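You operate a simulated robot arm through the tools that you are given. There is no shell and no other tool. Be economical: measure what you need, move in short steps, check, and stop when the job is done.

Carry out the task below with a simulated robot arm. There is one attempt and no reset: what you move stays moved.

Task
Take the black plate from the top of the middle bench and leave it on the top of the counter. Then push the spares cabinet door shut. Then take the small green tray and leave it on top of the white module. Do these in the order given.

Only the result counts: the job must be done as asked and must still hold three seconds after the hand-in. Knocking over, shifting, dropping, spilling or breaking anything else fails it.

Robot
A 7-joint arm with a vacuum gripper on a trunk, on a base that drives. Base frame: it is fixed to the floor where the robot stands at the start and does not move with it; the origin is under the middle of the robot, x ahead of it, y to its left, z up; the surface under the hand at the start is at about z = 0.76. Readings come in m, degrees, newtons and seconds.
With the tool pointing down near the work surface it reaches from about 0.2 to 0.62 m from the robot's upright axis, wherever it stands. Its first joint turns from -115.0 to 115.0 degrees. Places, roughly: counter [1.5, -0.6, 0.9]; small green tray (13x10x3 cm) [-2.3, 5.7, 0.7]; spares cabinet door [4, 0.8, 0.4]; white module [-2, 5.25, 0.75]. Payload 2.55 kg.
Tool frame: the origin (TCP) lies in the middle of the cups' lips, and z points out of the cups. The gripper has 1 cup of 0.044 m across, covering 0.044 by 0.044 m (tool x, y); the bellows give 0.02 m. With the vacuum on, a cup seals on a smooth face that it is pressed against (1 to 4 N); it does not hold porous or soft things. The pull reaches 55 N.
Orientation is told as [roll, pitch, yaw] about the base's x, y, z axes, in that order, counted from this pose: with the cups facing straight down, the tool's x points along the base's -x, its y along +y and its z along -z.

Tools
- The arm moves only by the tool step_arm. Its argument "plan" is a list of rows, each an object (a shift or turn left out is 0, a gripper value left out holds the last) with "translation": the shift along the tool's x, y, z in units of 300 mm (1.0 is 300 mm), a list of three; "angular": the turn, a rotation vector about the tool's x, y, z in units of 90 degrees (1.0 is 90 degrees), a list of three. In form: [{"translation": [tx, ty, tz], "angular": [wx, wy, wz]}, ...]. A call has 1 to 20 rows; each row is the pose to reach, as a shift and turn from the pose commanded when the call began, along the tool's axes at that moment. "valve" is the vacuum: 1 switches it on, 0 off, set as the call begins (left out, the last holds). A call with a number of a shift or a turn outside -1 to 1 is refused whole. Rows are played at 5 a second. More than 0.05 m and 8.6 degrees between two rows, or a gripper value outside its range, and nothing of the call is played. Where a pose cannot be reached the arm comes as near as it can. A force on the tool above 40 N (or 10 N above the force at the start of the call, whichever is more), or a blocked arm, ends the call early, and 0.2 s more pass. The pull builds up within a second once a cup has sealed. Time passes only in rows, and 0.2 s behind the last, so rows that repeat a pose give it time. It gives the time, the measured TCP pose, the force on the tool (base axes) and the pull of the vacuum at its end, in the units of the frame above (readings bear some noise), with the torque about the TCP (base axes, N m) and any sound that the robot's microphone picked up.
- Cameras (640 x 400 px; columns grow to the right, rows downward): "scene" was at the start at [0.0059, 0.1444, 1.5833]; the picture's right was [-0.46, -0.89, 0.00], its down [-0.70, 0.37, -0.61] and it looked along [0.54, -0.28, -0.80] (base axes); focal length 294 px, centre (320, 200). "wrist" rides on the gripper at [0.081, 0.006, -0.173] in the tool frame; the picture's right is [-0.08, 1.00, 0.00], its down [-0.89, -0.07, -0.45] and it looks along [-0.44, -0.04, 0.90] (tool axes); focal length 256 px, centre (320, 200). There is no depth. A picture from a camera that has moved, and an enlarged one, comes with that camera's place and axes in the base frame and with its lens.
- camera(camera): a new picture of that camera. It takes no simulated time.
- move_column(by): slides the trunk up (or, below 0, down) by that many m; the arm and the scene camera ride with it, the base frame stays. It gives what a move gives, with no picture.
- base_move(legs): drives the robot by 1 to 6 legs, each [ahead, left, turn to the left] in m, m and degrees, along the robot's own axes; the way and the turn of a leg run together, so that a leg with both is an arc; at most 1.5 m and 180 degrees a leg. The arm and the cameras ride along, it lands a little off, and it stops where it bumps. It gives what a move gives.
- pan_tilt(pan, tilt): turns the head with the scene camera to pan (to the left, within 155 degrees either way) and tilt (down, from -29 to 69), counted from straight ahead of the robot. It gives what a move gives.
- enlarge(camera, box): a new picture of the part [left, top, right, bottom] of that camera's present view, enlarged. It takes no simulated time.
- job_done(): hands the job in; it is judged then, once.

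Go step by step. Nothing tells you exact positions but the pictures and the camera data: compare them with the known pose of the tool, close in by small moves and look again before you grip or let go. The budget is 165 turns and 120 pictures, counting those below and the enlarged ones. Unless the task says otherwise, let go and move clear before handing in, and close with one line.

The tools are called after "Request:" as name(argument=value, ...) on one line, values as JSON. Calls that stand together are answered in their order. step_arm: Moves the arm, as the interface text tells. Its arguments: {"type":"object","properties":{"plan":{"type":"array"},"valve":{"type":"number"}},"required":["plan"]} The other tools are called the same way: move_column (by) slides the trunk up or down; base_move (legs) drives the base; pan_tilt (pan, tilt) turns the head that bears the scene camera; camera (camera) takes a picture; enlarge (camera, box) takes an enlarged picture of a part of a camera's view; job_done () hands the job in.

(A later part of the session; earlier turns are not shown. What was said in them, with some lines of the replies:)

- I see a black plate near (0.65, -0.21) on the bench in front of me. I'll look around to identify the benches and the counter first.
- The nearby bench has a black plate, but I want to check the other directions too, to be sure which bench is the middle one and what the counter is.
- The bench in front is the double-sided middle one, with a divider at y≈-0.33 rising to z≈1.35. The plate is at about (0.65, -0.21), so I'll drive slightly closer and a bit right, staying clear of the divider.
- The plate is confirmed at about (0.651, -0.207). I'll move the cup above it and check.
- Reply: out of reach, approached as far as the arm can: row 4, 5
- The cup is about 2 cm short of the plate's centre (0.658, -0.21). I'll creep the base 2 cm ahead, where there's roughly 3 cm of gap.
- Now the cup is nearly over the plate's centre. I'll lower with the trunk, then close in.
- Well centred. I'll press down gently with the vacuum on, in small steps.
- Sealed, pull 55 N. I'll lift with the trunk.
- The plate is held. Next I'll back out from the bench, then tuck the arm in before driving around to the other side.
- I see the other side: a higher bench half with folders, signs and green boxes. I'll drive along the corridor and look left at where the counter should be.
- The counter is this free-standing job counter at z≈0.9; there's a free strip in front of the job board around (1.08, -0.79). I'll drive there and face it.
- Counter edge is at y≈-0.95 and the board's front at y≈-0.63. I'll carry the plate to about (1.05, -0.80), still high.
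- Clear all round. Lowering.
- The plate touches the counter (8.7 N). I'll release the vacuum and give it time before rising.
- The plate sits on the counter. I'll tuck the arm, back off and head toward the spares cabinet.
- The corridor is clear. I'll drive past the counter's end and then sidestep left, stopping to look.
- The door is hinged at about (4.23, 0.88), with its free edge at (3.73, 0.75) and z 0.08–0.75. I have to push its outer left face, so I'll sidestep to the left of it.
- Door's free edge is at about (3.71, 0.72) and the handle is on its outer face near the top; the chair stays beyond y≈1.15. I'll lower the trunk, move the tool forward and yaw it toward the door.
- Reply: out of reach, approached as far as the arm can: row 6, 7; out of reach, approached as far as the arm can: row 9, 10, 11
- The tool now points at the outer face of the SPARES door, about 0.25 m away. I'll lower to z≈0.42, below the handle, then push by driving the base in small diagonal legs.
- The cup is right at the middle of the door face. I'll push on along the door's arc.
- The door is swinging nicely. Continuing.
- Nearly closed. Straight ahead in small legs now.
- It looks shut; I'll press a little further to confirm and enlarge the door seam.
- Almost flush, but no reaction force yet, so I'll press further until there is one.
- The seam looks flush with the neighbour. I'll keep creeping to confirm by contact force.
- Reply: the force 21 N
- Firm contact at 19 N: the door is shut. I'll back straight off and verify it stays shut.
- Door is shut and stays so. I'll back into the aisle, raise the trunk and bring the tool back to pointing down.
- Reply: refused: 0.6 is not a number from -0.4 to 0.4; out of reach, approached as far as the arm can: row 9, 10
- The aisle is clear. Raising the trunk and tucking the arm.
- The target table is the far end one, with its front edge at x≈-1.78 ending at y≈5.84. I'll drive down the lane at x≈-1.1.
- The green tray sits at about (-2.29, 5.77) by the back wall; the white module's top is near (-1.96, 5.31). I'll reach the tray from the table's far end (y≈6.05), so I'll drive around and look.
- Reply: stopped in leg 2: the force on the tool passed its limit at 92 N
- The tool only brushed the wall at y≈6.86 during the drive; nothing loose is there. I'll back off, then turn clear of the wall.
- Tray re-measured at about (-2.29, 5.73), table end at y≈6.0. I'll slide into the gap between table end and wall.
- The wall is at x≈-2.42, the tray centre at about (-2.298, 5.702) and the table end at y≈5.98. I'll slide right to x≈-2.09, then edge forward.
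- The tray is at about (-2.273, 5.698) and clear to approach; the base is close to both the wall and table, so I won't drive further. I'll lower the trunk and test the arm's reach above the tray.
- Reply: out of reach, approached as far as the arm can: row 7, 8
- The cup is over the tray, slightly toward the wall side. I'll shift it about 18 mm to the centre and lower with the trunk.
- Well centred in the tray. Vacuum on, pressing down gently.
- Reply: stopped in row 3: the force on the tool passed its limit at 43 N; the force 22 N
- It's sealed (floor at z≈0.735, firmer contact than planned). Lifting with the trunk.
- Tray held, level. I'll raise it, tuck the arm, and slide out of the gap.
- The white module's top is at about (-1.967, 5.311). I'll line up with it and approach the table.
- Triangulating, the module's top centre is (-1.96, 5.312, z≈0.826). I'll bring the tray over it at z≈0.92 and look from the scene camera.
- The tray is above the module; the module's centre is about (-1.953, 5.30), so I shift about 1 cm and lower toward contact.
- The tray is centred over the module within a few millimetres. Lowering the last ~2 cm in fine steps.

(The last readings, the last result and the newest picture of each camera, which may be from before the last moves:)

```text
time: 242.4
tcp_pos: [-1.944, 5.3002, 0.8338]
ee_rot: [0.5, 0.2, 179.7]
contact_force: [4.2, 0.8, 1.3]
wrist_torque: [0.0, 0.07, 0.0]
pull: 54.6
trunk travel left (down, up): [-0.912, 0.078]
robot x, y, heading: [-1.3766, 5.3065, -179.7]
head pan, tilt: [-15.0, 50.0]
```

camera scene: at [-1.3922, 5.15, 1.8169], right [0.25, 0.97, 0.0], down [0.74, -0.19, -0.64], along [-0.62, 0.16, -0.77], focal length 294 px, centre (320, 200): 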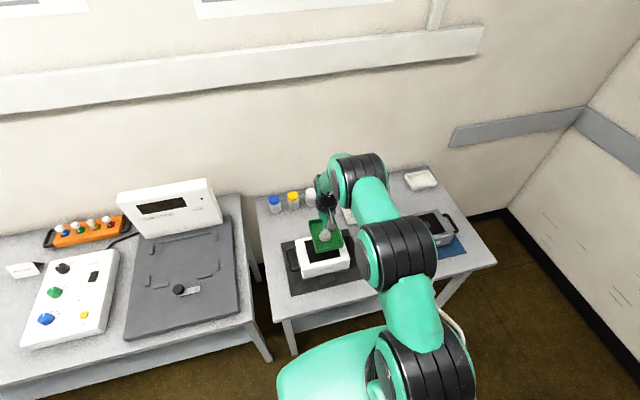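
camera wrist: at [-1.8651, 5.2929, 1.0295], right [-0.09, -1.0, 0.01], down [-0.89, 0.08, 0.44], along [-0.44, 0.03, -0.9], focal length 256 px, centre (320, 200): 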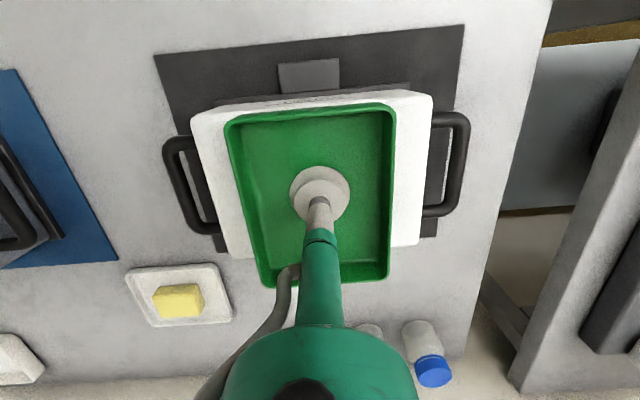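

Request:
step_arm(plan=[{"translation": [0, 0, 0.005]}, {"translation": [0, 0, 0.005]}])

Request:
enlarge(camera="scene", box=[240, 180, 400, 320])

```text
time: 243.0
tcp_pos: [-1.9432, 5.2994, 0.8334]
ee_rot: [0.5, 0.0, 179.5]
contact_force: [5.7, -0.5, 9.3]
wrist_torque: [0.01, -0.05, -0.03]
pull: 53.9
trunk travel left (down, up): [-0.912, 0.078]
robot x, y, heading: [-1.3771, 5.3055, -179.8]
head pan, tilt: [-15.0, 50.0]
```

```text
2.86 times, centred on (320, 250) of scene
camera zoom: at [-1.39, 5.1502, 1.817], right [0.25, 0.97, 0.0], down [0.74, -0.19, -0.64], along [-0.62, 0.16, -0.77], focal length 840 px, centre (320, 57)
```

zoom: 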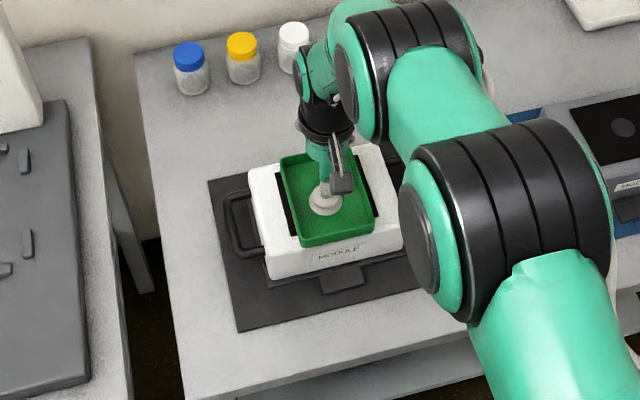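

The tray rests on the module with 9 N of contact. Releasing the vacuum, waiting, then rising.

Request:
step_arm(valve=0, plan=[{"translation": [0, 0, -0.003]}, {"translation": [0, 0, -0.005]}, {"translation": [0, 0, -0.005]}, {"translation": [0, 0, -0.005]}, {"translation": [0, 0, -0.005]}, {"translation": [0, 0, -0.005]}])

Request:
step_arm(plan=[{"translation": [0, 0, -0.03]}, {"translation": [0, 0, -0.07]}, {"translation": [0, 0, -0.15]}, {"translation": [0, 0, -0.3]}, {"translation": [0, 0, -0.45]}, {"translation": [0.1, 0, -0.5]}, {"translation": [0.25, 0, -0.55]}, {"translation": [0.4, 0, -0.55]}, {"translation": [0.55, 0, -0.55]}])

Request:
camera(camera="scene")

Request:
camera(camera="wrist")

```text
time: 244.4
tcp_pos: [-1.9448, 5.3004, 0.8331]
ee_rot: [0.5, 0.4, 179.6]
contact_force: [-1.0, -0.3, 0.3]
wrist_torque: [0.02, -0.02, 0.0]
pull: 0.0
trunk travel left (down, up): [-0.912, 0.078]
robot x, y, heading: [-1.3789, 5.3058, -179.7]
head pan, tilt: [-15.0, 50.0]
```

```text
time: 246.4
tcp_pos: [-1.7779, 5.3001, 0.9992]
ee_rot: [0.5, 0.3, 179.6]
contact_force: [0.1, -0.3, -0.3]
wrist_torque: [0.03, 0.05, -0.03]
pull: 0.1
trunk travel left (down, up): [-0.912, 0.078]
robot x, y, heading: [-1.3796, 5.3021, -179.5]
head pan, tilt: [-15.0, 50.0]
```

```text
53 pictures are left
camera scene: at [-1.3906, 5.15, 1.8169], right [0.25, 0.97, 0.0], down [0.74, -0.19, -0.64], along [-0.62, 0.16, -0.77], focal length 294 px, centre (320, 200)
```

scene: 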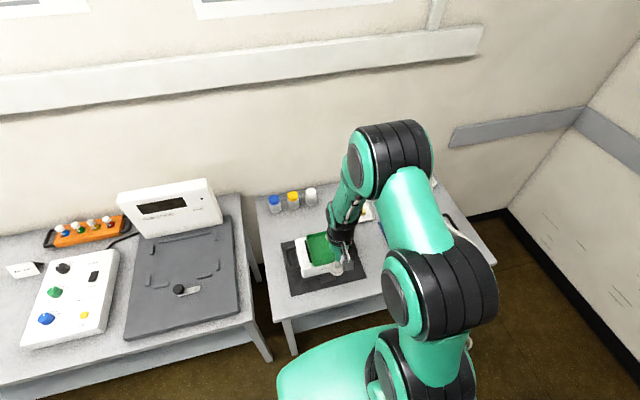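

```text
52 pictures are left
camera wrist: at [-1.6991, 5.2942, 1.1722], right [-0.09, -1.0, 0.01], down [-0.89, 0.08, 0.44], along [-0.44, 0.03, -0.9], focal length 256 px, centre (320, 200)
```

wrist: 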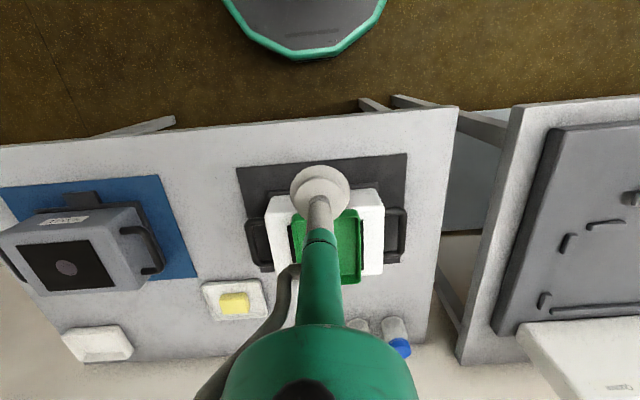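

The tray stayed on the module. I'll back the base off for a clear view and a final check.

Request:
base_move(legs=[[-0.25, 0, 0]])

Request:
enlarge(camera="scene", box=[220, 60, 420, 260])

```text
time: 248.2
tcp_pos: [-1.5304, 5.304, 0.9986]
ee_rot: [0.4, 0.2, 179.4]
contact_force: [0.4, 0.1, -0.3]
wrist_torque: [0.03, 0.03, 0.01]
pull: 0.1
trunk travel left (down, up): [-0.912, 0.078]
robot x, y, heading: [-1.1301, 5.309, -179.5]
head pan, tilt: [-15.0, 50.0]
```

```text
2.00 times, centred on (320, 160) of scene
camera zoom: at [-1.1442, 5.1513, 1.8169], right [0.26, 0.97, 0.0], down [0.74, -0.2, -0.64], along [-0.62, 0.16, -0.77], focal length 588 px, centre (320, 280)
```

zoom: 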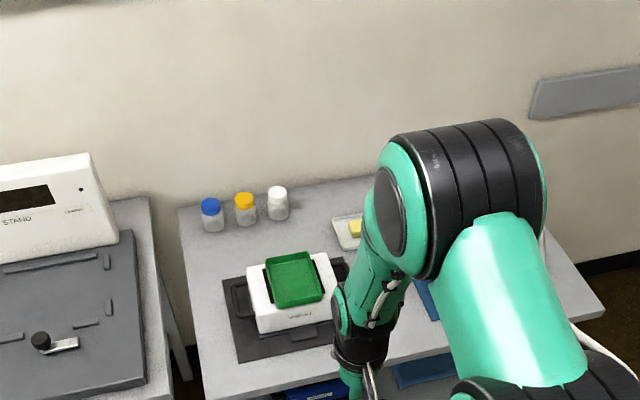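

The plate is on the counter, the spares door is shut, and the green tray lies flat on the white module. The arm is clear, so I'm handing in.

Request:
job_done()

```text
The job is handed in.
```

I did all three parts in order and handed the job in; the result hasn't come back. The black plate is on the counter, the spares cabinet door is shut, and the small green tray is on top of the white module. The arm was clear at hand-in. On the way to the tray, the tool bumped the far wall (92 N peak); I saw nothing knocked over or moved.
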